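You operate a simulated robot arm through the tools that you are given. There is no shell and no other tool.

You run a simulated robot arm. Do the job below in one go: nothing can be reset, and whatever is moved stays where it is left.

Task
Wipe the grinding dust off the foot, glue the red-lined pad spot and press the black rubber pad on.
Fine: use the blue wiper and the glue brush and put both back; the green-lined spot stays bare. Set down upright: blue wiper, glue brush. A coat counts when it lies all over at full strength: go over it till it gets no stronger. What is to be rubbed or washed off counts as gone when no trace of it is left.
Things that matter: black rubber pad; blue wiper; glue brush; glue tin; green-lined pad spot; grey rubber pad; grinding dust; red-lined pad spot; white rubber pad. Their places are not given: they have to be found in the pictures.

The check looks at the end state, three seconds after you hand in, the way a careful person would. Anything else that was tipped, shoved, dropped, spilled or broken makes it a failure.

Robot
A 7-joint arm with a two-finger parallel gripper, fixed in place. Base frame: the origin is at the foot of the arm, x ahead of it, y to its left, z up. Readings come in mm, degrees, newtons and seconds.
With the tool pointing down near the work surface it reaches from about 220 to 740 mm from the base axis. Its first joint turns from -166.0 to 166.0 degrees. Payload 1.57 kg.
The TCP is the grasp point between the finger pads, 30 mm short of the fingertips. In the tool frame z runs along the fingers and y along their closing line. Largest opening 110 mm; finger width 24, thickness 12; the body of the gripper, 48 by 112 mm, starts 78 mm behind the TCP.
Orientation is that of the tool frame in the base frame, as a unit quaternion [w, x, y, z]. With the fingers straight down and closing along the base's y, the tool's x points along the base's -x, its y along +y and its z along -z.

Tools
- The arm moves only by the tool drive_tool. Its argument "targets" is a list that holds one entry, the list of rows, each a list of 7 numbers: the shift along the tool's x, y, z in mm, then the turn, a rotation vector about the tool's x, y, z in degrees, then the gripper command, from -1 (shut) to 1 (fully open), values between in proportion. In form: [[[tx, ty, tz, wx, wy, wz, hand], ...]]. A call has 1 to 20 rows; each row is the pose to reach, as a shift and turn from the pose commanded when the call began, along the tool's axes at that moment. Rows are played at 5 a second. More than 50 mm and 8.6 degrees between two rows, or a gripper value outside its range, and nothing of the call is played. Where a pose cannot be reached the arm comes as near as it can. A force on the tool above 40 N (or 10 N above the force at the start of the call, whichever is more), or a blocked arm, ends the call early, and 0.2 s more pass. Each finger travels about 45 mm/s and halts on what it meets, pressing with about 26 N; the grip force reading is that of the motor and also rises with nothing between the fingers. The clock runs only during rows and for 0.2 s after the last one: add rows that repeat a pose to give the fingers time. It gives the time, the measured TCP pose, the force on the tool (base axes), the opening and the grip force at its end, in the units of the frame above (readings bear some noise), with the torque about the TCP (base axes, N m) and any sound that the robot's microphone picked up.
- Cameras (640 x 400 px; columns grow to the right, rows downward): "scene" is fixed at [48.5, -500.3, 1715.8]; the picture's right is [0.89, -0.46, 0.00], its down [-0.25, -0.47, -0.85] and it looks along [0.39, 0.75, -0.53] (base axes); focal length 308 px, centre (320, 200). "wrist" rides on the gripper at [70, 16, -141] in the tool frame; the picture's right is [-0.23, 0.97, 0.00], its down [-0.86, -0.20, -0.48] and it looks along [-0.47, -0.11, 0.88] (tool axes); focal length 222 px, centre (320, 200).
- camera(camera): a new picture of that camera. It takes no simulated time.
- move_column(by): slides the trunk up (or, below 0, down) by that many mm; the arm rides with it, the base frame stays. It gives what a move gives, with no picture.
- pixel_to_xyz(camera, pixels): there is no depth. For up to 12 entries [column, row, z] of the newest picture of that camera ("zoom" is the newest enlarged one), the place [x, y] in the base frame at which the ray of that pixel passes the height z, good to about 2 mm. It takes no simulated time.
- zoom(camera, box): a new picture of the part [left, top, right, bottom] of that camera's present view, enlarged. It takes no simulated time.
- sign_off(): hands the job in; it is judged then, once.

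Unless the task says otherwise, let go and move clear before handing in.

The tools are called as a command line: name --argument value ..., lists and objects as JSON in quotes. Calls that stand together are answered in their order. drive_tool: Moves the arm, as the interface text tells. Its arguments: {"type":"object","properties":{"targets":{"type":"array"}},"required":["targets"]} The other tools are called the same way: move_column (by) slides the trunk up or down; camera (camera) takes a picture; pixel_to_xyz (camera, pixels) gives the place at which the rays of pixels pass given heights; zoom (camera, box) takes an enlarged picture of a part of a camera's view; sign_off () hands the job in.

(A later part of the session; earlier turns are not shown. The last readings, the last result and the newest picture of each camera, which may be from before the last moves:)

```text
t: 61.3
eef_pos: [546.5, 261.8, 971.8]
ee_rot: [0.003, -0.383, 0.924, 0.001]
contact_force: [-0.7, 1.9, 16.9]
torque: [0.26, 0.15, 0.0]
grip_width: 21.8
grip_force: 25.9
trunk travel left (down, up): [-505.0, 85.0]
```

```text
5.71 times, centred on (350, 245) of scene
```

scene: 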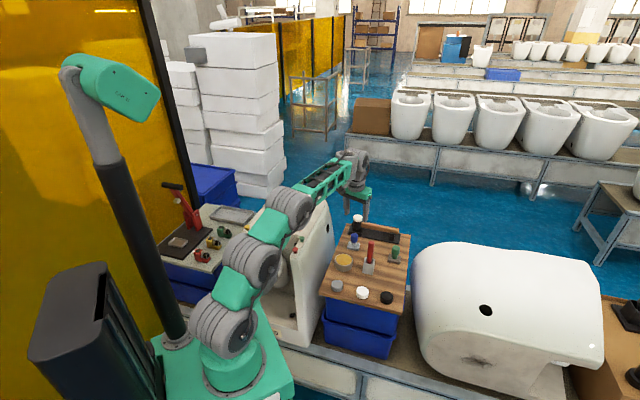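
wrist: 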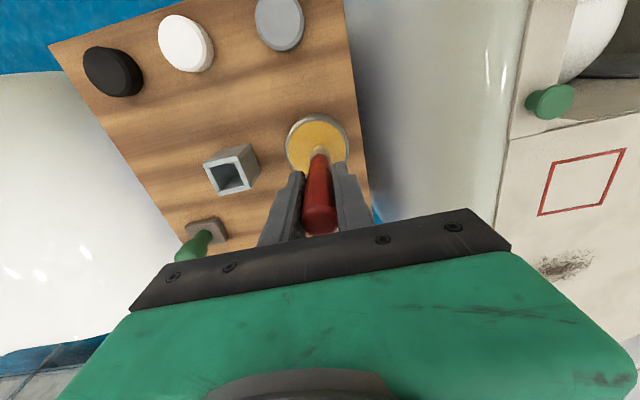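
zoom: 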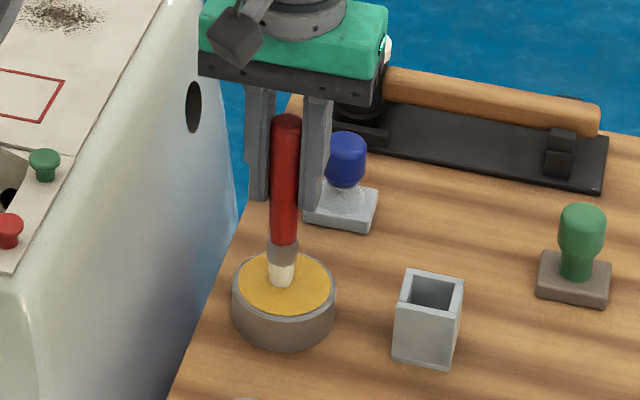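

The bristles touched the glue surface (17 N at z=971.8) and have turned pale, so the brush is loaded. Before moving to the foot, I'll locate the green and red knobs beside the red square so I can avoid them.

pixel_to_xyz --camera "wrist" --pixels '[[551, 99, 940], [551, 99, 970], [582, 182, 938], [626, 149, 938], [540, 215, 938]]'

pixel_to_xyz --camera "scene" --pixels '[[301.7, 238, 940], [301.7, 238, 970], [295.7, 250, 940], [295.7, 250, 970]]'

drive_tool --targets '[[[0, 0, -30, 0, 0, 0, -1], [0, 0, -70, 0, 0, 0, -1], [0, 0, -105, 0, 0, 0, -1], [0, 0, -105, 0, 0, 0, -1]]]'

zoom --camera "scene" --box '[320, 200, 380, 280]'

```text
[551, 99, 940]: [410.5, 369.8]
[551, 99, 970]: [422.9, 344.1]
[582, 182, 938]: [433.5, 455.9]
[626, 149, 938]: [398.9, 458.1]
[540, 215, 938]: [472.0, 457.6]
```

```text
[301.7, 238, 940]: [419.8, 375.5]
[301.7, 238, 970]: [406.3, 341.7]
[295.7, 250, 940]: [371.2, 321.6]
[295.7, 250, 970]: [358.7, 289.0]
```

```text
t: 62.3
eef_pos: [546.7, 260.3, 1073.1]
ee_rot: [0.0, -0.382, 0.924, 0.0]
contact_force: [-0.2, -0.3, -0.1]
torque: [0.01, 0.03, 0.02]
grip_width: 21.9
grip_force: 26.4
trunk travel left (down, up): [-505.0, 85.0]
```

```text
5.00 times, centred on (350, 240) of scene
```

zoom: 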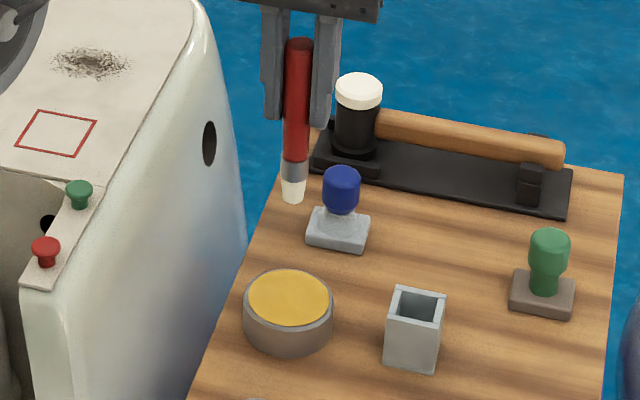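

The brush is loaded with pale glue, and the green knob near (415,362) is well off my path. Combining both cameras, the red square's centre is (436, 454) at z≈938. Moving above it.

drive_tool --targets '[[[-11.7, 43, 0, 0, 0, 0, -1], [-23.5, 86, 0, 0, 0, 0, -1], [-35.2, 129, 0, 0, 0, 0, -1], [-47, 172, 0, 0, 0, 0, -1], [-58.7, 215.2, 0, 0, 0, 0, -1], [-58.7, 215.2, 13, 0, 0, 0, -1], [-58.7, 215.2, 13, 0, 0, 0, -1]]]'

camera --camera "wrist"

camera --camera "scene"

```text
t: 63.9
eef_pos: [439.0, 455.1, 1059.3]
ee_rot: [0.0, -0.383, 0.924, 0.0]
contact_force: [0.3, 0.4, 0.0]
torque: [-0.01, 0.02, 0.0]
grip_width: 21.8
grip_force: 26.0
trunk travel left (down, up): [-505.0, 85.0]
```

```text
taken
```

wrist: 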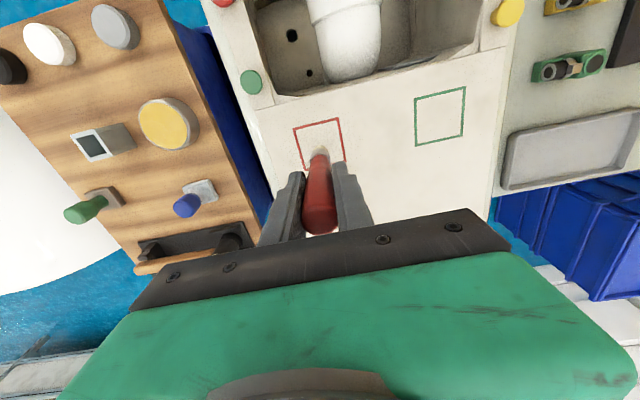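

```text
taken
```

scene: 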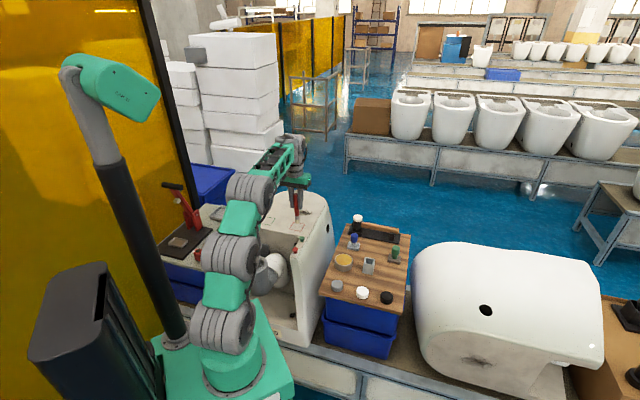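

The brush is over the red square. Zooming to see how the tip lies relative to the red lines.

zoom --camera "wrist" --box '[280, 100, 360, 180]'

zoom --camera "scene" --box '[275, 190, 325, 240]'

```text
5.00 times, centred on (320, 140) of wrist
```

zoom: 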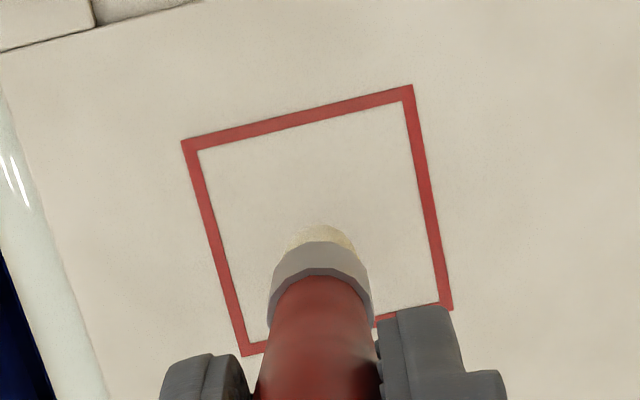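

```text
8.00 times, centred on (300, 215) of scene
```

zoom: 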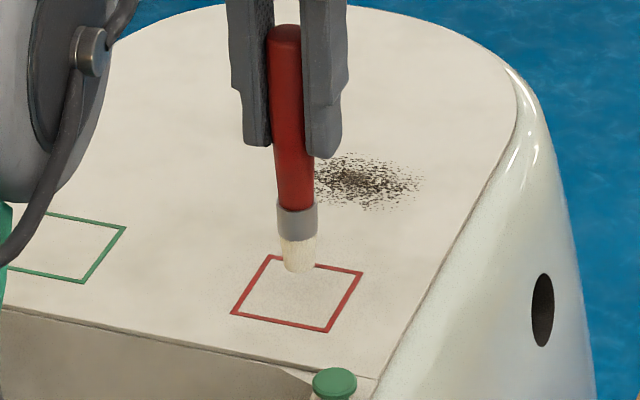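

pixel_to_xyz --camera "wrist" --pixels '[[292.6, 128, 937.7], [338.2, 117.2, 937.7], [346.4, 161, 937.7], [305, 171, 937.7], [320, 148, 955]]'

```text
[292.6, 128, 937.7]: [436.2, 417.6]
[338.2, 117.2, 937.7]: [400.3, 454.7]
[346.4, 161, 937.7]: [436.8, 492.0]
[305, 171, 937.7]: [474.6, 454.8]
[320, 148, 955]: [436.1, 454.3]
```

The square's centre is (437, 454.8), with an outer half-side of about 26 mm. Lowering the brush to first contact.

drive_tool --targets '[[[0, 0, 8, 0, 0, 0, -1], [0, 0, 15, 0, 0, 0, -1], [0, 0, 17.5, 0, 0, 0, -1], [0, 0, 17.5, 0, 0, 0, -1]]]'

zoom --camera "wrist" --box '[280, 100, 360, 180]'

```text
t: 64.9
eef_pos: [436.7, 454.6, 1043.7]
ee_rot: [0.0, -0.382, 0.924, -0.001]
contact_force: [0.4, 0.0, -0.5]
torque: [-0.01, 0.04, -0.02]
grip_width: 21.9
grip_force: 26.0
trunk travel left (down, up): [-505.0, 85.0]
```

```text
5.00 times, centred on (320, 140) of wrist
```

zoom: 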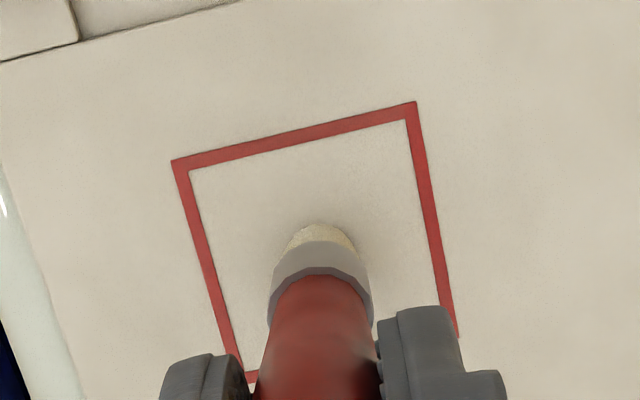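

No contact yet at z≈1042–1044. A little further down.

drive_tool --targets '[[[0, 0, 1.5, 0, 0, 0, -1], [0, 0, 2.5, 0, 0, 0, -1], [0, 0, 2.5, 0, 0, 0, -1]]]'

```text
t: 65.7
eef_pos: [437.2, 454.2, 1041.9]
ee_rot: [0.003, -0.382, 0.924, 0.001]
contact_force: [-2.0, 2.6, 14.3]
torque: [0.3, 0.27, 0.0]
grip_width: 22.0
grip_force: 25.9
trunk travel left (down, up): [-505.0, 85.0]
```

Contact with about 14 N at z≈1042. I'll ease off slightly and paint a first raster over the square, in 8 mm lines.

drive_tool --targets '[[[20, -20, -0.8, 0, 0, 0, -1], [20, 0, -0.8, 0, 0, 0, -1], [20, 20, -0.8, 0, 0, 0, -1], [12, 20, -0.8, 0, 0, 0, -1], [12, 0, -0.8, 0, 0, 0, -1], [12, -20, -0.8, 0, 0, 0, -1], [4, -20, -0.8, 0, 0, 0, -1], [4, 0, -0.8, 0, 0, 0, -1], [4, 20, -0.8, 0, 0, 0, -1], [-4, 20, -0.8, 0, 0, 0, -1], [-4, 0, -0.8, 0, 0, 0, -1], [-4, -20, -0.8, 0, 0, 0, -1], [-12, -20, -0.8, 0, 0, 0, -1], [-12, 0, -0.8, 0, 0, 0, -1], [-12, 20, -0.8, 0, 0, 0, -1], [-20, 20, -0.8, 0, 0, 0, -1], [-20, 0, -0.8, 0, 0, 0, -1], [-20, -20, -0.8, 0, 0, 0, -1], [-20, -20, -0.8, 0, 0, 0, -1]]]'

camera --camera "wrist"

zoom --camera "wrist" --box '[260, 80, 380, 180]'

zoom --camera "scene" --box '[275, 190, 325, 240]'

```text
t: 69.7
eef_pos: [467.3, 455.8, 1039.9]
ee_rot: [0.001, -0.382, 0.924, -0.001]
contact_force: [1.5, -1.1, 6.6]
torque: [-0.19, -0.29, -0.02]
grip_width: 21.9
grip_force: 25.9
trunk travel left (down, up): [-505.0, 85.0]
```

```text
taken
```

wrist: 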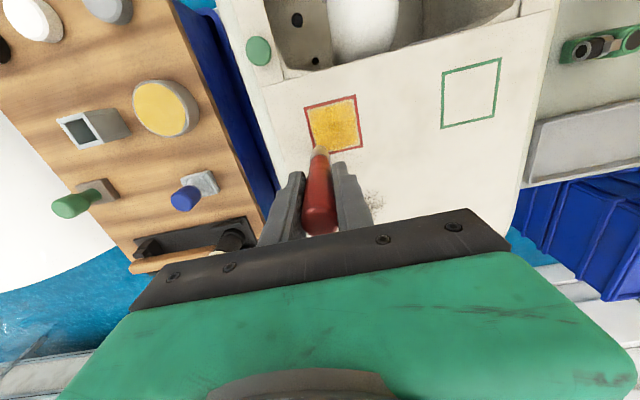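

```text
4.00 times, centred on (320, 130) of wrist
```

zoom: 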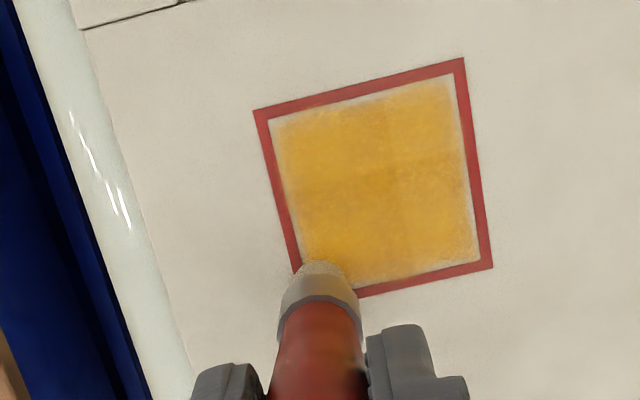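

```text
8.00 times, centred on (300, 215) of scene
```

zoom: 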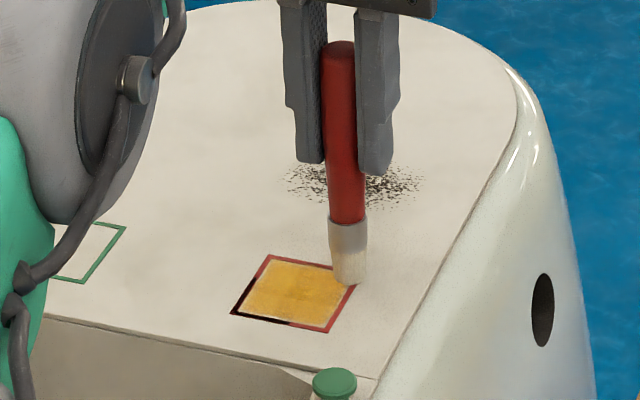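

The glue went on well inside the red lines, though slightly thin near the edges. I'll do a second, crosswise raster reaching a bit further to the edges.

drive_tool --targets '[[[-2, -2, 0, 0, 0, 0, -1], [20, -2, 0, 0, 0, 0, -1], [42, -2, 0, 0, 0, 0, -1], [42, 7, 0, 0, 0, 0, -1], [20, 7, 0, 0, 0, 0, -1], [-2, 7, 0, 0, 0, 0, -1], [-2, 16, 0, 0, 0, 0, -1], [20, 16, 0, 0, 0, 0, -1], [42, 16, 0, 0, 0, 0, -1], [42, 24, 0, 0, 0, 0, -1], [20, 24, 0, 0, 0, 0, -1], [-2, 24, 0, 0, 0, 0, -1], [-2, 33, 0, 0, 0, 0, -1], [20, 33, 0, 0, 0, 0, -1], [42, 33, 0, 0, 0, 0, -1], [42, 42, 0, 0, 0, 0, -1], [20, 42, 0, 0, 0, 0, -1], [-2, 42, 0, 0, 0, 0, -1], [-2, 42, 0, 0, 0, 0, -1]]]'

zoom --camera "wrist" --box '[260, 80, 380, 180]'

zoom --camera "scene" --box '[285, 215, 315, 240]'

```text
t: 73.7
eef_pos: [437.9, 483.3, 1040.9]
ee_rot: [0.0, -0.383, 0.924, -0.001]
contact_force: [-0.4, -0.4, -0.6]
torque: [0.01, 0.01, 0.01]
grip_width: 21.5
grip_force: 26.0
trunk travel left (down, up): [-505.0, 85.0]
```

```text
4.00 times, centred on (320, 130) of wrist
```

zoom: 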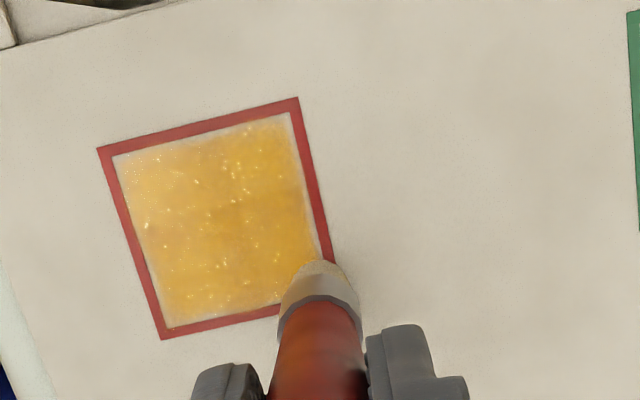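

```text
16.00 times, centred on (300, 228) of scene
```

zoom: 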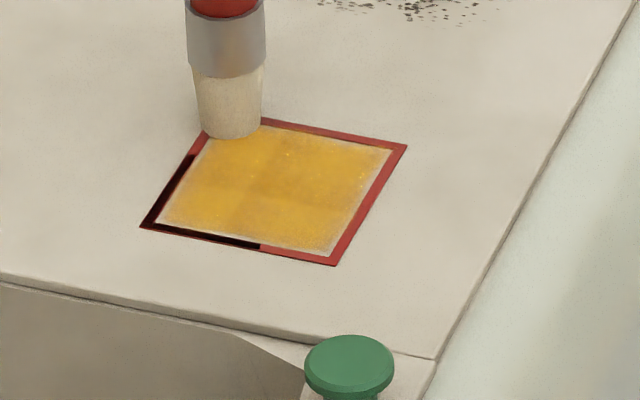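

The coat is getting stronger and glossy, but at the end the brush had lost contact. A third raster with slightly more pressure.

drive_tool --targets '[[[0, 0, 1.3, 0, 0, 0, -1], [0, -22, 1.3, 0, 0, 0, -1], [0, -44, 1.3, 0, 0, 0, -1], [9, -44, 1.3, 0, 0, 0, -1], [9, -22, 1.3, 0, 0, 0, -1], [9, 0, 1.3, 0, 0, 0, -1], [18, 0, 1.3, 0, 0, 0, -1], [18, -22, 1.3, 0, 0, 0, -1], [18, -44, 1.3, 0, 0, 0, -1], [26, -44, 1.3, 0, 0, 0, -1], [26, -22, 1.3, 0, 0, 0, -1], [26, 0, 1.3, 0, 0, 0, -1], [35, 0, 1.3, 0, 0, 0, -1], [35, -22, 1.3, 0, 0, 0, -1], [35, -44, 1.3, 0, 0, 0, -1], [44, -44, 1.3, 0, 0, 0, -1], [44, -22, 1.3, 0, 0, 0, -1], [44, 0, 1.3, 0, 0, 0, -1], [44, 0, 1.3, 0, 0, 0, -1]]]'

zoom --camera "wrist" --box '[260, 80, 380, 180]'

zoom --camera "scene" --box '[285, 215, 315, 240]'

```text
t: 77.7
eef_pos: [405.2, 453.7, 1039.4]
ee_rot: [0.0, -0.383, 0.924, -0.001]
contact_force: [0.6, -0.8, 1.1]
torque: [-0.04, -0.05, -0.01]
grip_width: 21.8
grip_force: 26.5
trunk travel left (down, up): [-505.0, 85.0]
```

```text
4.00 times, centred on (320, 130) of wrist
```

zoom: 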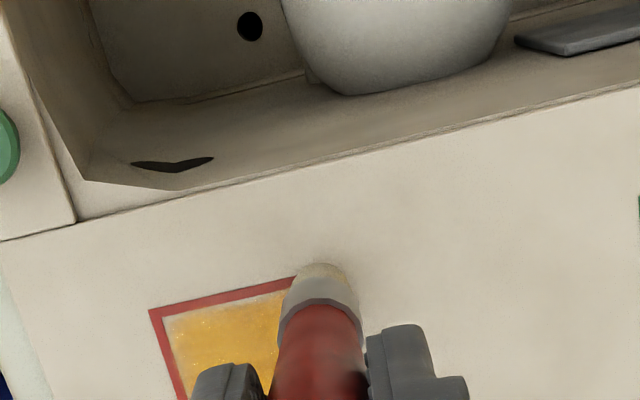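

```text
16.00 times, centred on (300, 228) of scene
```

zoom: 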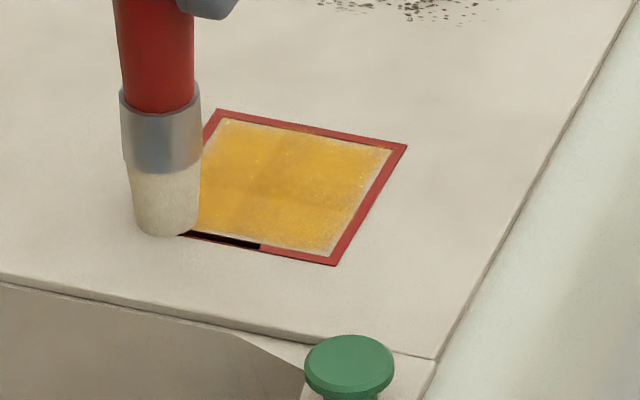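

Contact was light at this end; the surface falls off slightly toward the base. I'll lift and inspect the coat closely.

drive_tool --targets '[[[0, 0, -20, 0, 0, 0, -1], [-20, -20, -35, 0, 0, 0, -1], [-60, -20, -35, 0, 0, 0, -1], [-60, -20, -35, 0, 0, 0, -1]]]'

camera --camera "wrist"

zoom --camera "wrist" --box '[280, 70, 370, 150]'

zoom --camera "scene" --box '[285, 215, 315, 240]'

```text
t: 78.7
eef_pos: [461.8, 484.3, 1075.7]
ee_rot: [-0.001, -0.383, 0.924, -0.001]
contact_force: [0.2, 0.1, -0.6]
torque: [-0.01, -0.01, 0.0]
grip_width: 21.9
grip_force: 25.5
trunk travel left (down, up): [-505.0, 85.0]
```

```text
taken
```

wrist: 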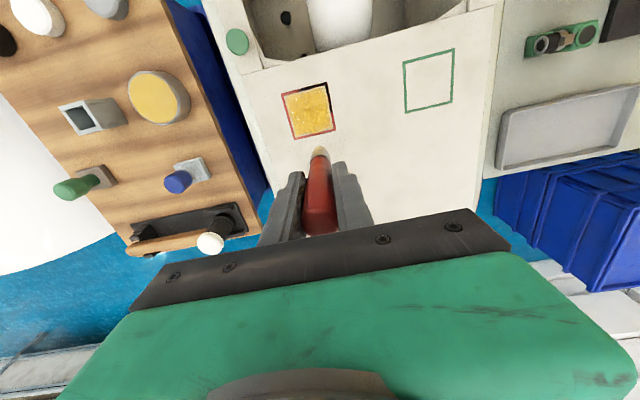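

```text
5.00 times, centred on (325, 110) of wrist
```

zoom: 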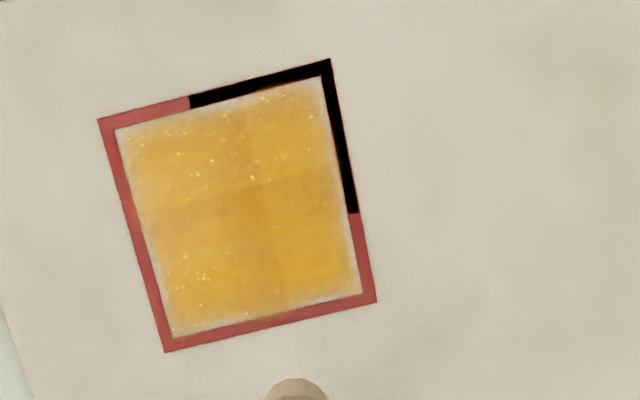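

```text
16.00 times, centred on (300, 228) of scene
```

zoom: 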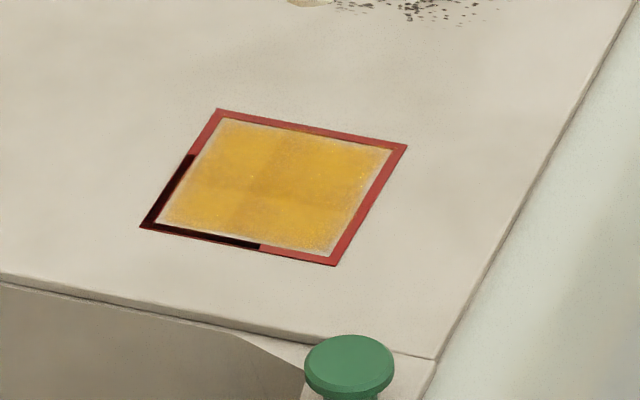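

The coat is nearly even; a few spots near the low side look thinner. I'll re-dip the brush for further passes.

drive_tool --targets '[[[16.5, -36.6, 0, 0, 0, 0, -1], [33, -73.2, 0, 0, 0, 0, -1], [49.5, -109.8, 0, 0, 0, 0, -1], [66, -146.4, 0, 0, 0, 0, -1], [82.6, -183, 0, 0, 0, 0, -1], [99.1, -219.6, 0, 0, 0, 0, -1], [99.1, -219.6, 40, 0, 0, 0, -1], [99.1, -219.6, 80, 0, 0, 0, -1], [99.1, -219.6, 100, 0, 0, 0, -1], [99.1, -219.6, 103, 0, 0, 0, -1], [99.1, -219.6, 103, 0, 0, 0, -1]]]'

```text
t: 81.1
eef_pos: [549.0, 258.1, 973.0]
ee_rot: [0.0, -0.383, 0.924, 0.0]
contact_force: [-0.4, 0.6, -0.3]
torque: [0.0, 0.0, 0.02]
grip_width: 21.4
grip_force: 26.1
trunk travel left (down, up): [-505.0, 85.0]
```

drive_tool --targets '[[[0, 0, 2, 0, 0, 0, -1], [0, 0, 3.5, 0, 0, 0, -1], [0, 0, 3.5, 0, 0, 0, -1]]]'

zoom --camera "scene" --box '[320, 220, 380, 280]'

```text
t: 81.9
eef_pos: [547.9, 258.0, 971.7]
ee_rot: [0.004, -0.383, 0.924, 0.0]
contact_force: [0.7, 2.1, 19.5]
torque: [0.44, 0.07, 0.0]
grip_width: 21.5
grip_force: 26.0
trunk travel left (down, up): [-505.0, 85.0]
```

```text
6.67 times, centred on (350, 250) of scene
```

zoom: 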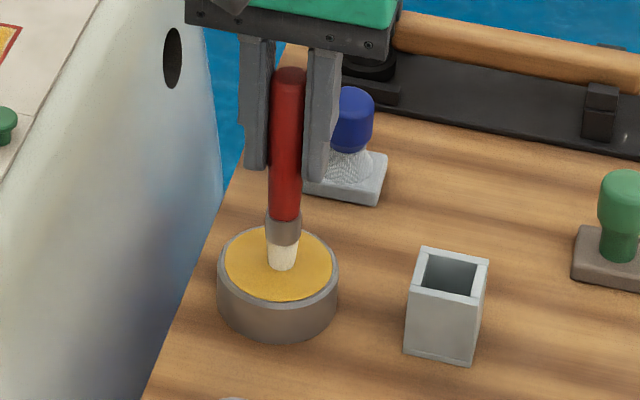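

Touching the glue again with about 20 N, with the same contact height, so the brush hasn't slipped in the grip. Returning above the square's corner.

drive_tool --targets '[[[0, 0, -40, 0, 0, 0, -1], [0, 0, -75, 0, 0, 0, -1], [0, 0, -105, 0, 0, 0, -1], [-16.1, 39.5, -105, 0, 0, 0, -1], [-32.2, 79, -105, 0, 0, 0, -1], [-48.3, 118.4, -105, 0, 0, 0, -1], [-64.4, 158, -105, 0, 0, 0, -1], [-80.5, 197.4, -105, 0, 0, 0, -1], [-80.5, 197.4, -80, 0, 0, 0, -1], [-80.5, 197.4, -75, 0, 0, 0, -1], [-80.5, 197.4, -75, 0, 0, 0, -1]]]'

```text
t: 84.3
eef_pos: [465.4, 454.8, 1044.2]
ee_rot: [0.0, -0.383, 0.924, -0.001]
contact_force: [0.2, 0.2, 0.2]
torque: [-0.01, 0.02, -0.01]
grip_width: 21.5
grip_force: 26.0
trunk travel left (down, up): [-505.0, 85.0]
```

drive_tool --targets '[[[0, 0, 2, 0, 0, 0, -1], [0, 0, 3.5, 0, 0, 0, -1], [0, 0, 3.5, 0, 0, 0, -1]]]'

```text
t: 85.1
eef_pos: [465.4, 454.3, 1042.0]
ee_rot: [0.001, -0.382, 0.924, 0.001]
contact_force: [1.5, -1.1, 9.4]
torque: [-0.2, -0.32, 0.03]
grip_width: 21.7
grip_force: 25.7
trunk travel left (down, up): [-505.0, 85.0]
```

Contact at 9 N. Now a fourth raster that follows the slight slope.

drive_tool --targets '[[[-1, -1, 0.3, 0, 0, 0, -1], [-1, 20, 0.7, 0, 0, 0, -1], [-1, 41, 1.1, 0, 0, 0, -1], [8, 41, 1.3, 0, 0, 0, -1], [8, 20, 0.9, 0, 0, 0, -1], [8, -1, 0.5, 0, 0, 0, -1], [16, -1, 0.6, 0, 0, 0, -1], [16, 20, 1.0, 0, 0, 0, -1], [16, 41, 1.4, 0, 0, 0, -1], [24, 41, 1.6, 0, 0, 0, -1], [24, 20, 1.2, 0, 0, 0, -1], [24, -1, 0.8, 0, 0, 0, -1], [32, -1, 0.9, 0, 0, 0, -1], [32, 20, 1.3, 0, 0, 0, -1], [32, 41, 1.7, 0, 0, 0, -1], [41, 41, 1.9, 0, 0, 0, -1], [41, 20, 1.5, 0, 0, 0, -1], [41, -1, 1.1, 0, 0, 0, -1], [41, -1, 1.1, 0, 0, 0, -1]]]'

zoom --camera "scene" --box '[285, 215, 315, 240]'

```text
t: 89.1
eef_pos: [438.0, 423.2, 1038.9]
ee_rot: [0.001, -0.382, 0.924, 0.0]
contact_force: [-2.4, 2.5, 17.1]
torque: [0.31, 0.35, -0.06]
grip_width: 21.6
grip_force: 25.7
trunk travel left (down, up): [-505.0, 85.0]
```

```text
16.00 times, centred on (300, 228) of scene
```

zoom: 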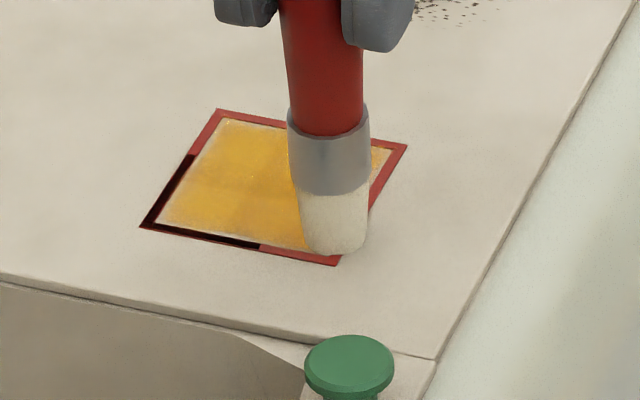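

Good contact (17 N) at the end. A crosswise fifth raster with the same slope compensation.

drive_tool --targets '[[[-21, 0, -1.1, 0, 0, 0, -1], [-42, 0, -1.5, 0, 0, 0, -1], [-42, 8, -1.4, 0, 0, 0, -1], [-21, 8, -1.0, 0, 0, 0, -1], [0, 8, -0.5, 0, 0, 0, -1], [0, 17, -0.4, 0, 0, 0, -1], [-21, 17, -0.8, 0, 0, 0, -1], [-42, 17, -1.2, 0, 0, 0, -1], [-42, 25, -1.0, 0, 0, 0, -1], [-21, 25, -0.6, 0, 0, 0, -1], [0, 25, -0.2, 0, 0, 0, -1], [0, 34, 0, 0, 0, 0, -1], [-21, 34, -0.4, 0, 0, 0, -1], [-42, 34, -0.9, 0, 0, 0, -1], [-42, 42, -0.7, 0, 0, 0, -1], [-21, 42, -0.3, 0, 0, 0, -1], [0, 42, 0.1, 0, 0, 0, -1], [0, 42, 0.1, 0, 0, 0, -1]]]'

drive_tool --targets '[[[0, 0, -20, 0, 0, 0, -1], [-20, -20, -35, 0, 0, 0, -1], [-60, -20, -35, 0, 0, 0, -1], [-60, -20, -35, 0, 0, 0, -1]]]'

zoom --camera "wrist" --box '[280, 70, 370, 150]'

zoom --camera "scene" --box '[285, 215, 315, 240]'

```text
t: 92.9
eef_pos: [405.5, 454.0, 1038.0]
ee_rot: [0.0, -0.383, 0.924, -0.001]
contact_force: [-0.4, -0.8, -0.4]
torque: [0.01, -0.05, 0.05]
grip_width: 21.4
grip_force: 26.1
trunk travel left (down, up): [-505.0, 85.0]
```

```text
t: 93.9
eef_pos: [464.5, 482.1, 1074.4]
ee_rot: [-0.001, -0.383, 0.924, 0.0]
contact_force: [0.3, 0.4, 0.3]
torque: [0.0, 0.0, -0.01]
grip_width: 21.6
grip_force: 26.4
trunk travel left (down, up): [-505.0, 85.0]
```

```text
5.00 times, centred on (325, 110) of wrist
```

zoom: 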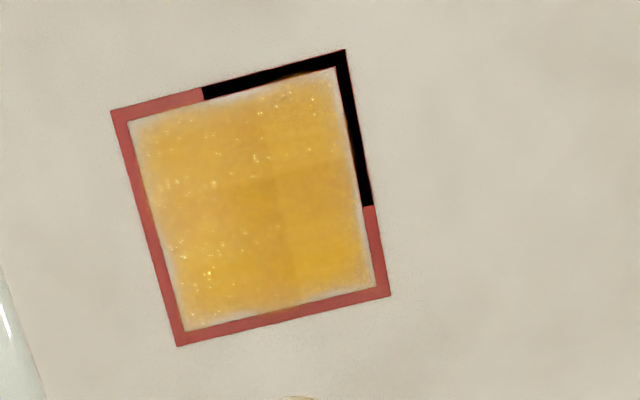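

```text
16.00 times, centred on (300, 228) of scene
```

zoom: 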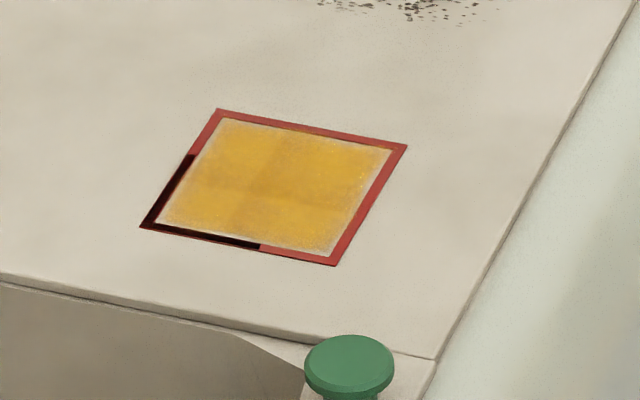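

The coat looks even, and the narrow pale rim hasn't changed between passes. One corner (u−, v+) had light contact, so I'll probe the surface height there to make sure it's been properly brushed.

drive_tool --targets '[[[30, 10, 0, 0, 0, 0, -1], [60, 21, 0, 0, 0, 0, -1], [60, 21, 25, 0, 0, 0, -1], [60, 21, 34, 0, 0, 0, -1], [60, 21, 36, 0, 0, 0, -1], [60, 21, 36, 0, 0, 0, -1]]]'

drive_tool --targets '[[[0, 0, 1, 0, 0, 0, -1], [0, 0, 2, 0, 0, 0, -1], [0, 0, 2, 0, 0, 0, -1]]]'

```text
t: 95.3
eef_pos: [406.5, 453.6, 1038.8]
ee_rot: [0.002, -0.382, 0.924, 0.001]
contact_force: [1.0, -0.1, 9.2]
torque: [-0.05, -0.24, 0.02]
grip_width: 21.3
grip_force: 26.1
trunk travel left (down, up): [-505.0, 85.0]
```

```text
t: 96.1
eef_pos: [407.9, 455.0, 1037.7]
ee_rot: [0.002, -0.382, 0.924, 0.001]
contact_force: [-0.5, 2.8, 23.4]
torque: [0.55, 0.16, -0.07]
grip_width: 21.2
grip_force: 26.0
trunk travel left (down, up): [-505.0, 85.0]
```

The surface at this corner is at about 1039 versus 1042 on the far corner. I'll finish with a perimeter loop and an inner loop that follow this slope.

drive_tool --targets '[[[2, 2, -0.5, 0, 0, 0, -1], [2, -21, -1.2, 0, 0, 0, -1], [2, -44, -1.9, 0, 0, 0, -1], [-21, -44, -2.7, 0, 0, 0, -1], [-44, -44, -3.4, 0, 0, 0, -1], [-44, -21, -2.7, 0, 0, 0, -1], [-44, 2, -1.9, 0, 0, 0, -1], [-21, 2, -1.2, 0, 0, 0, -1], [2, 2, -0.5, 0, 0, 0, -1], [-5, -5, -0.9, 0, 0, 0, -1], [-5, -21, -1.4, 0, 0, 0, -1], [-5, -39, -2.0, 0, 0, 0, -1], [-21, -39, -2.5, 0, 0, 0, -1], [-37, -39, -3.0, 0, 0, 0, -1], [-37, -21, -2.5, 0, 0, 0, -1], [-37, -5, -1.9, 0, 0, 0, -1], [-21, -5, -1.4, 0, 0, 0, -1], [-21, -21, -1.9, 0, 0, 0, -1], [-13, -13, -1.4, 0, 0, 0, -1]]]'

drive_tool --targets '[[[0, 0, -20, 0, 0, 0, -1], [-30, 0, -37, 0, 0, 0, -1], [-65, 0, -37, 0, 0, 0, -1], [-65, 0, -37, 0, 0, 0, -1]]]'

zoom --camera "wrist" --box '[280, 70, 370, 150]'

zoom --camera "scene" --box '[285, 215, 315, 240]'

```text
t: 100.1
eef_pos: [424.1, 453.9, 1037.6]
ee_rot: [0.001, -0.383, 0.924, -0.002]
contact_force: [-0.4, 0.5, -0.5]
torque: [0.02, 0.03, 0.02]
grip_width: 21.1
grip_force: 26.1
trunk travel left (down, up): [-505.0, 85.0]
```

```text
t: 101.1
eef_pos: [470.8, 500.1, 1072.9]
ee_rot: [0.0, -0.383, 0.924, 0.001]
contact_force: [-0.2, -0.4, -0.3]
torque: [0.0, 0.02, 0.0]
grip_width: 21.2
grip_force: 25.9
trunk travel left (down, up): [-505.0, 85.0]
```

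```text
5.00 times, centred on (325, 110) of wrist
```

zoom: 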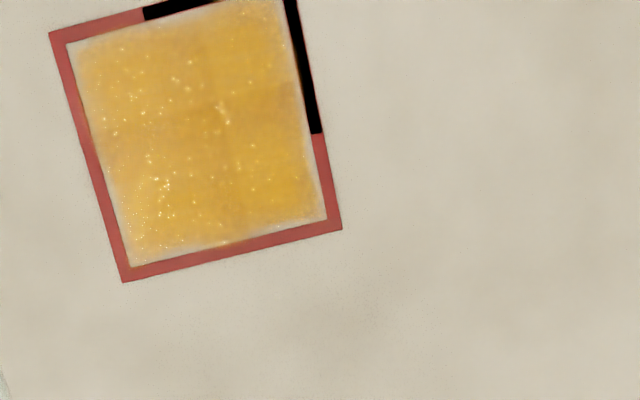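

```text
16.00 times, centred on (300, 228) of scene
```

zoom: 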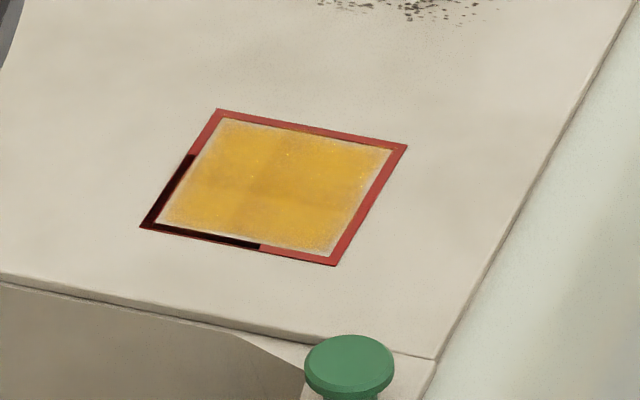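

The coat didn't change with the last passes, so it appears saturated. One closer look at its edges and corners before putting the brush back.

camera --camera "wrist"

zoom --camera "wrist" --box '[285, 62, 335, 112]'

zoom --camera "scene" --box '[290, 220, 308, 234]'

```text
taken
```

wrist: 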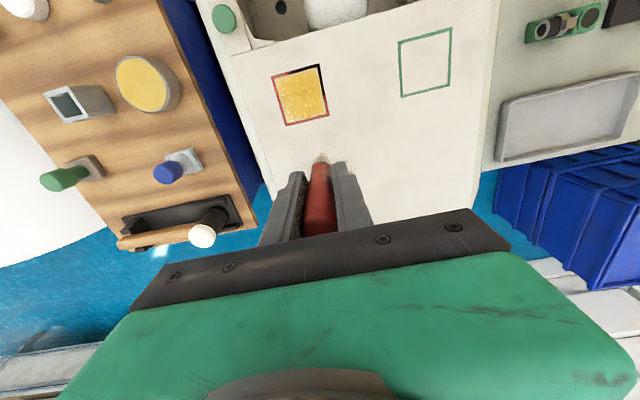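

```text
8.00 times, centred on (310, 87) of wrist
```

zoom: 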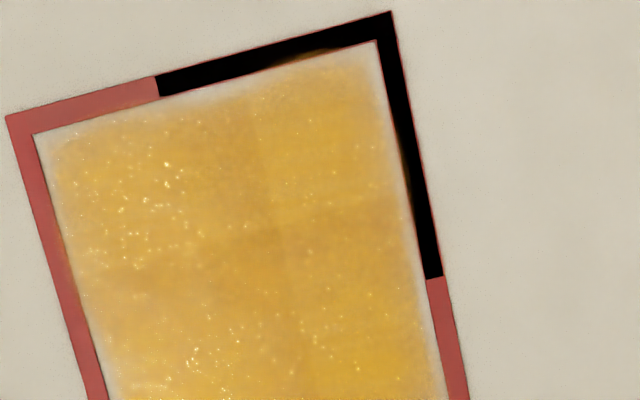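

```text
16.00 times, centred on (299, 227) of scene
```

zoom: 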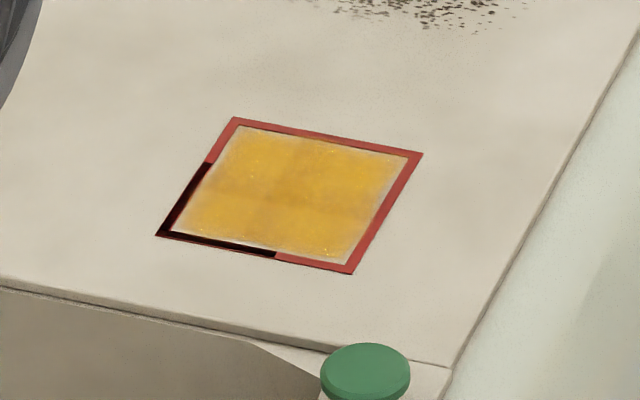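

There's a thin soft rim, slightly wider at the top-right corner. I'll make one more edge loop at ±25 mm with verified contact to be sure the borders are saturated.

drive_tool --targets '[[[40, 8, 0, 0, 0, 0, -1], [80, 15.7, 0, 0, 0, 0, -1], [80, 15.7, 25, 0, 0, 0, -1], [80, 15.7, 34, 0, 0, 0, -1], [80, 15.7, 36, 0, 0, 0, -1], [80, 15.7, 36, 0, 0, 0, -1]]]'

```text
t: 102.5
eef_pos: [403.0, 453.9, 1036.9]
ee_rot: [0.001, -0.383, 0.924, 0.0]
contact_force: [-0.1, 0.7, 0.6]
torque: [-0.01, 0.01, 0.01]
grip_width: 21.1
grip_force: 25.2
trunk travel left (down, up): [-505.0, 85.0]
```

drive_tool --targets '[[[0, 0, 1, 0, 0, 0, -1], [0, 0, 1.8, 0, 0, 0, -1], [0, 0, 1.8, 0, 0, 0, -1]]]'

```text
t: 103.3
eef_pos: [403.8, 455.5, 1037.1]
ee_rot: [0.0, -0.383, 0.924, 0.0]
contact_force: [0.3, -0.6, -0.4]
torque: [0.02, -0.01, 0.0]
grip_width: 21.0
grip_force: 26.2
trunk travel left (down, up): [-505.0, 85.0]
```

drive_tool --targets '[[[0, 0, 1, 0, 0, 0, -1], [0, 0, 1, 0, 0, 0, -1]]]'

zoom --camera "scene" --box '[280, 205, 310, 235]'

```text
t: 103.9
eef_pos: [403.0, 454.7, 1034.7]
ee_rot: [0.001, -0.383, 0.924, 0.0]
contact_force: [-0.5, -0.9, 1.5]
torque: [-0.02, 0.01, -0.02]
grip_width: 21.0
grip_force: 25.8
trunk travel left (down, up): [-505.0, 85.0]
```

```text
13.33 times, centred on (295, 220) of scene
```

zoom: 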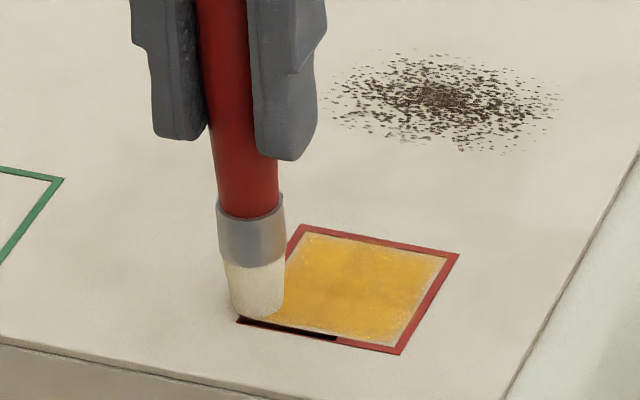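

The brush has slid up about 4 mm in the grip, which explains the missing contact. It's now just touching, so I'll press slightly and run the edge loop.

drive_tool --targets '[[[1, 1, 1.0, 0, 0, 0, -1], [1, -24, 0.2, 0, 0, 0, -1], [1, -49, -0.5, 0, 0, 0, -1], [-24, -49, -1.3, 0, 0, 0, -1], [-49, -49, -2.0, 0, 0, 0, -1], [-49, -24, -1.3, 0, 0, 0, -1], [-49, 1, -0.5, 0, 0, 0, -1], [-24, 1, 0.2, 0, 0, 0, -1], [1, 1, 1.0, 0, 0, 0, -1]]]'

```text
t: 105.9
eef_pos: [400.8, 454.5, 1035.1]
ee_rot: [0.001, -0.383, 0.924, 0.0]
contact_force: [-2.8, -1.6, 7.6]
torque: [-0.17, 0.23, -0.02]
grip_width: 21.2
grip_force: 25.9
trunk travel left (down, up): [-505.0, 85.0]
```

Contact held at about 8 N. One last full raster with this known contact, then lift and compare.

drive_tool --targets '[[[-5, -3, -0.2, 0, 0, 0, -1], [-5, -25, -0.9, 0, 0, 0, -1], [-5, -47, -1.6, 0, 0, 0, -1], [-14, -47, -1.8, 0, 0, 0, -1], [-14, -25, -1.2, 0, 0, 0, -1], [-14, -3, -0.5, 0, 0, 0, -1], [-23, -3, -0.8, 0, 0, 0, -1], [-23, -25, -1.4, 0, 0, 0, -1], [-23, -47, -2.1, 0, 0, 0, -1], [-32, -47, -2.4, 0, 0, 0, -1], [-32, -25, -1.7, 0, 0, 0, -1], [-32, -3, -1.1, 0, 0, 0, -1], [-40, -3, -1.3, 0, 0, 0, -1], [-40, -25, -2.0, 0, 0, 0, -1], [-40, -47, -2.6, 0, 0, 0, -1], [-48, -47, -2.9, 0, 0, 0, -1], [-48, -25, -2.2, 0, 0, 0, -1], [-48, -3, -1.5, 0, 0, 0, -1]]]'

drive_tool --targets '[[[0, 0, -20, 0, 0, 0, -1], [-15, -10, -37, 0, 0, 0, -1], [-30, -20, -37, 0, 0, 0, -1], [-30, -20, -37, 0, 0, 0, -1]]]'

zoom --camera "wrist" --box '[280, 70, 370, 150]'

zoom --camera "scene" --box '[285, 215, 315, 240]'

```text
t: 109.7
eef_pos: [437.1, 487.7, 1037.9]
ee_rot: [0.0, -0.383, 0.924, 0.0]
contact_force: [0.2, 0.3, -0.5]
torque: [-0.01, -0.04, -0.03]
grip_width: 21.0
grip_force: 26.6
trunk travel left (down, up): [-505.0, 85.0]
```

```text
t: 110.7
eef_pos: [472.5, 492.1, 1074.1]
ee_rot: [0.001, -0.383, 0.924, -0.001]
contact_force: [0.2, -0.3, 0.4]
torque: [0.01, 0.03, 0.01]
grip_width: 21.1
grip_force: 25.8
trunk travel left (down, up): [-505.0, 85.0]
```

```text
5.00 times, centred on (325, 110) of wrist
```

zoom: 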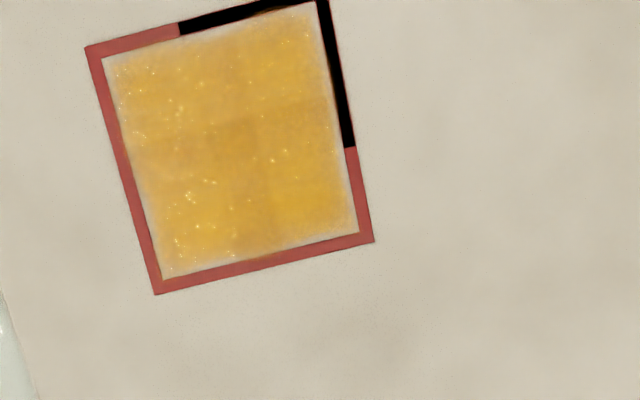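

```text
16.00 times, centred on (300, 228) of scene
```

zoom: 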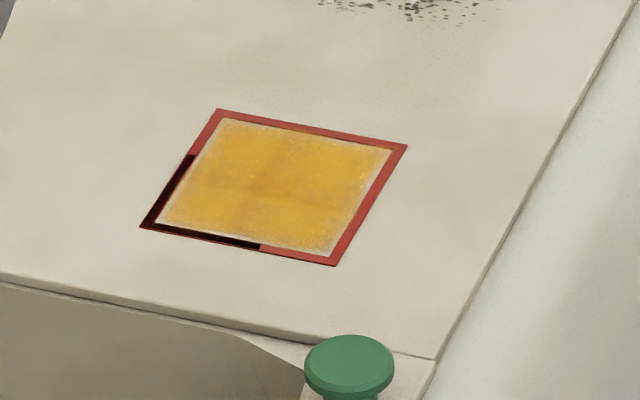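

The coat is unchanged from before, so it's at full strength. Now carrying the brush back above its holder.

drive_tool --targets '[[[14, -40, 0, 0, 0, 0, -1], [28, -79.5, 0, 0, 0, 0, -1], [42, -119, 0, 0, 0, 0, -1], [56, -159, 0, 0, 0, 0, -1], [70, -199, 0, 0, 0, 0, -1], [84, -238.5, 0, 0, 0, 0, -1], [98, -278, 0, 0, 0, 0, -1], [111.9, -317.9, 0, 0, 0, 0, -1], [111.9, -317.9, 15, 0, 0, 0, -1], [111.9, -317.9, 15, 0, 0, 0, -1]]]'

camera --camera "wrist"

zoom --camera "scene" --box '[345, 205, 400, 285]'

zoom --camera "wrist" --box '[270, 90, 370, 200]'

```text
t: 112.9
eef_pos: [619.6, 190.6, 1056.9]
ee_rot: [-0.001, -0.383, 0.924, 0.0]
contact_force: [0.5, -0.4, 0.3]
torque: [-0.03, 0.02, -0.03]
grip_width: 21.1
grip_force: 26.1
trunk travel left (down, up): [-505.0, 85.0]
```

```text
taken
```

wrist: 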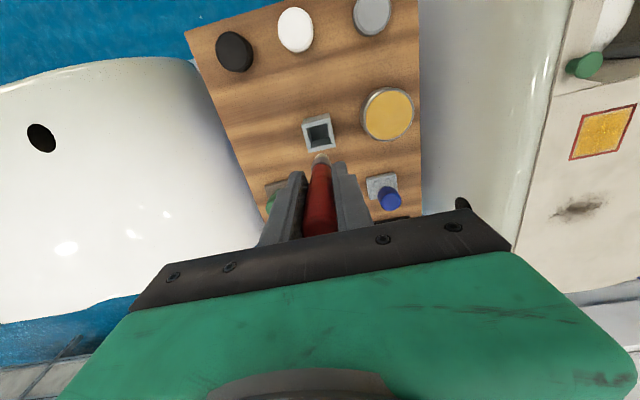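

```text
5.00 times, centred on (372, 245) of scene
```

zoom: 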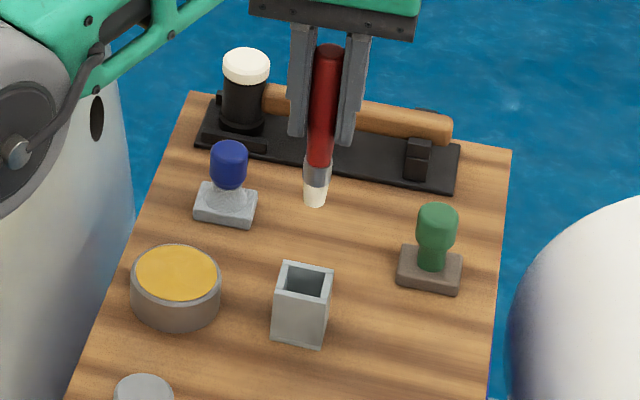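

```text
3.64 times, centred on (320, 145) of wrist
```

zoom: 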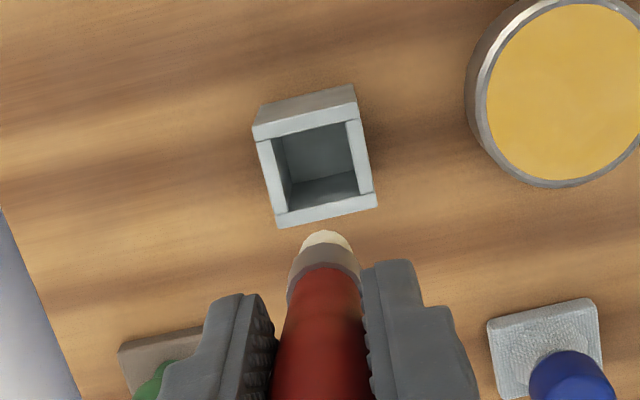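

pixel_to_xyz --camera "wrist" --pixels '[[319.2, 137, 889], [303, 127.5, 889], [329.7, 122.5, 889], [335.7, 146.4, 889], [308.2, 151.9, 889]]'

```text
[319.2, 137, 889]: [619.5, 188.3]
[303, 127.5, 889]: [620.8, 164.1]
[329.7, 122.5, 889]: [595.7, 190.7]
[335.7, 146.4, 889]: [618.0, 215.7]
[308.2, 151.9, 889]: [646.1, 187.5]
```

drive_tool --targets '[[[0, 0, 0, 0, 0, 0, -1]]]'

drive_tool --targets '[[[0, 0, 20, 0, 0, 0, -1], [0, 0, 40, 0, 0, 0, -1], [0, 0, 58, 0, 0, 0, -1], [0, 0, 58, 0, 0, 0, -1]]]'

zoom --camera "wrist" --box '[270, 90, 370, 200]'

zoom --camera "scene" --box '[355, 235, 385, 275]'

```text
t: 113.3
eef_pos: [619.5, 190.0, 1057.8]
ee_rot: [0.0, -0.383, 0.924, 0.0]
contact_force: [-0.1, -0.6, -0.8]
torque: [0.03, -0.01, -0.03]
grip_width: 21.1
grip_force: 26.0
trunk travel left (down, up): [-505.0, 85.0]
```

```text
t: 114.3
eef_pos: [618.8, 189.1, 1001.4]
ee_rot: [0.0, -0.382, 0.924, 0.001]
contact_force: [-0.3, -0.8, -0.3]
torque: [0.01, 0.01, 0.01]
grip_width: 21.1
grip_force: 26.1
trunk travel left (down, up): [-505.0, 85.0]
```

```text
3.64 times, centred on (320, 145) of wrist
```

zoom: 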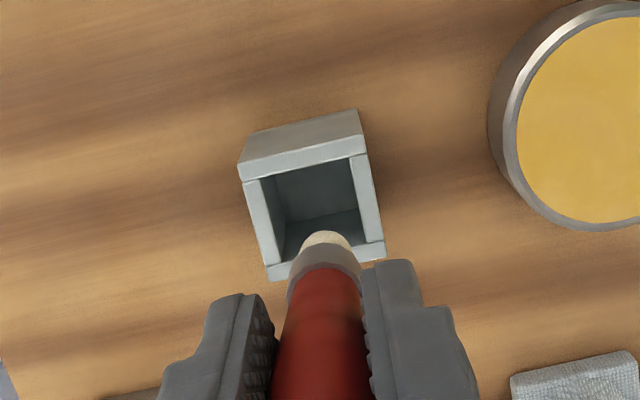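

```text
10.00 times, centred on (370, 255) of scene
```

zoom: 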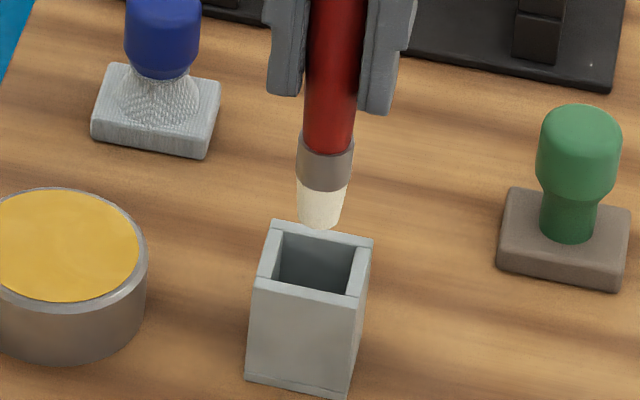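

The tip is centred over the holder's mouth, about 12 mm above it. Lowering the brush in.

drive_tool --targets '[[[-0.3, 0, 15, 0, 0, 0, -1], [-0.3, 0, 30, 0, 0, 0, -1], [-0.3, 0, 45, 0, 0, 0, -1], [-0.3, 0, 54, 0, 0, 0, -1], [-0.3, 0, 54, 0, 0, 0, -1]]]'

zoom --camera "scene" --box '[355, 235, 385, 275]'

```text
t: 115.5
eef_pos: [619.7, 189.7, 951.0]
ee_rot: [0.001, -0.382, 0.924, 0.0]
contact_force: [1.2, -1.8, 38.3]
torque: [0.32, -0.3, 0.0]
grip_width: 21.1
grip_force: 26.1
trunk travel left (down, up): [-505.0, 85.0]
```

```text
10.00 times, centred on (370, 255) of scene
```

zoom: 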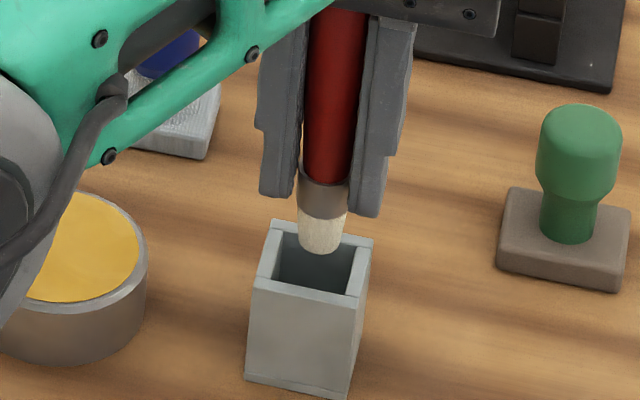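

The brush met resistance (38 N) and its tip sits at the holder's far rim instead of going in; it has slid up in the grip. I'll raise it and work out the real tip position.

drive_tool --targets '[[[0, 0, -20, 0, 0, 0, -1], [0, 0, -40, 0, 0, 0, -1], [0, 0, -40, 0, 0, 0, -1]]]'

camera --camera "wrist"

zoom --camera "wrist" --box '[260, 90, 380, 240]'

zoom --camera "scene" --box '[345, 205, 395, 275]'

```text
t: 116.3
eef_pos: [618.6, 191.6, 986.4]
ee_rot: [-0.001, -0.383, 0.924, 0.0]
contact_force: [0.2, 0.6, 0.0]
torque: [0.0, -0.02, 0.02]
grip_width: 21.3
grip_force: 25.8
trunk travel left (down, up): [-505.0, 85.0]
```

```text
taken
```

wrist: 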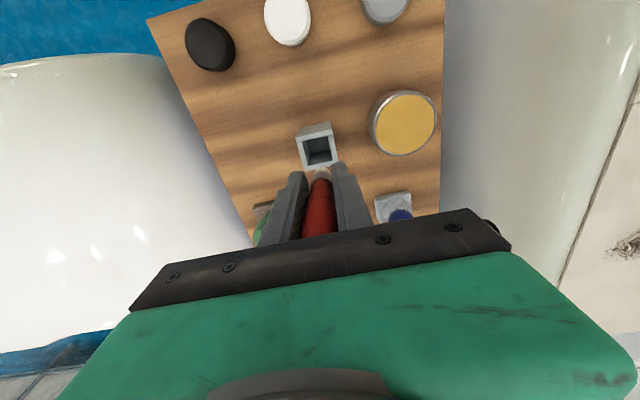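

```text
2.67 times, centred on (320, 165) of wrist
```

zoom: 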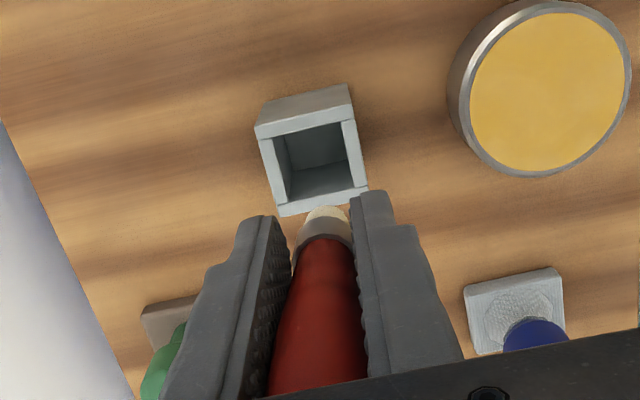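

```text
5.71 times, centred on (370, 240) of scene
```

zoom: 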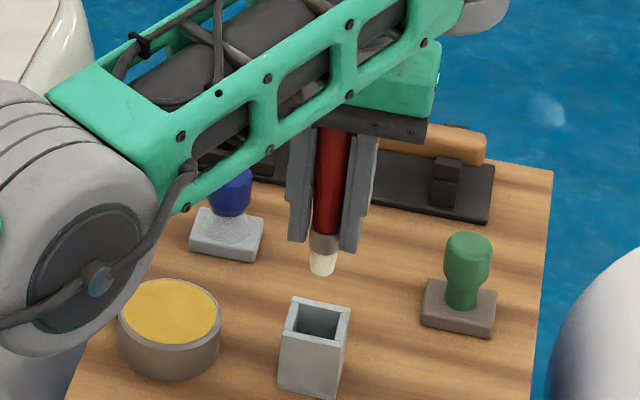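

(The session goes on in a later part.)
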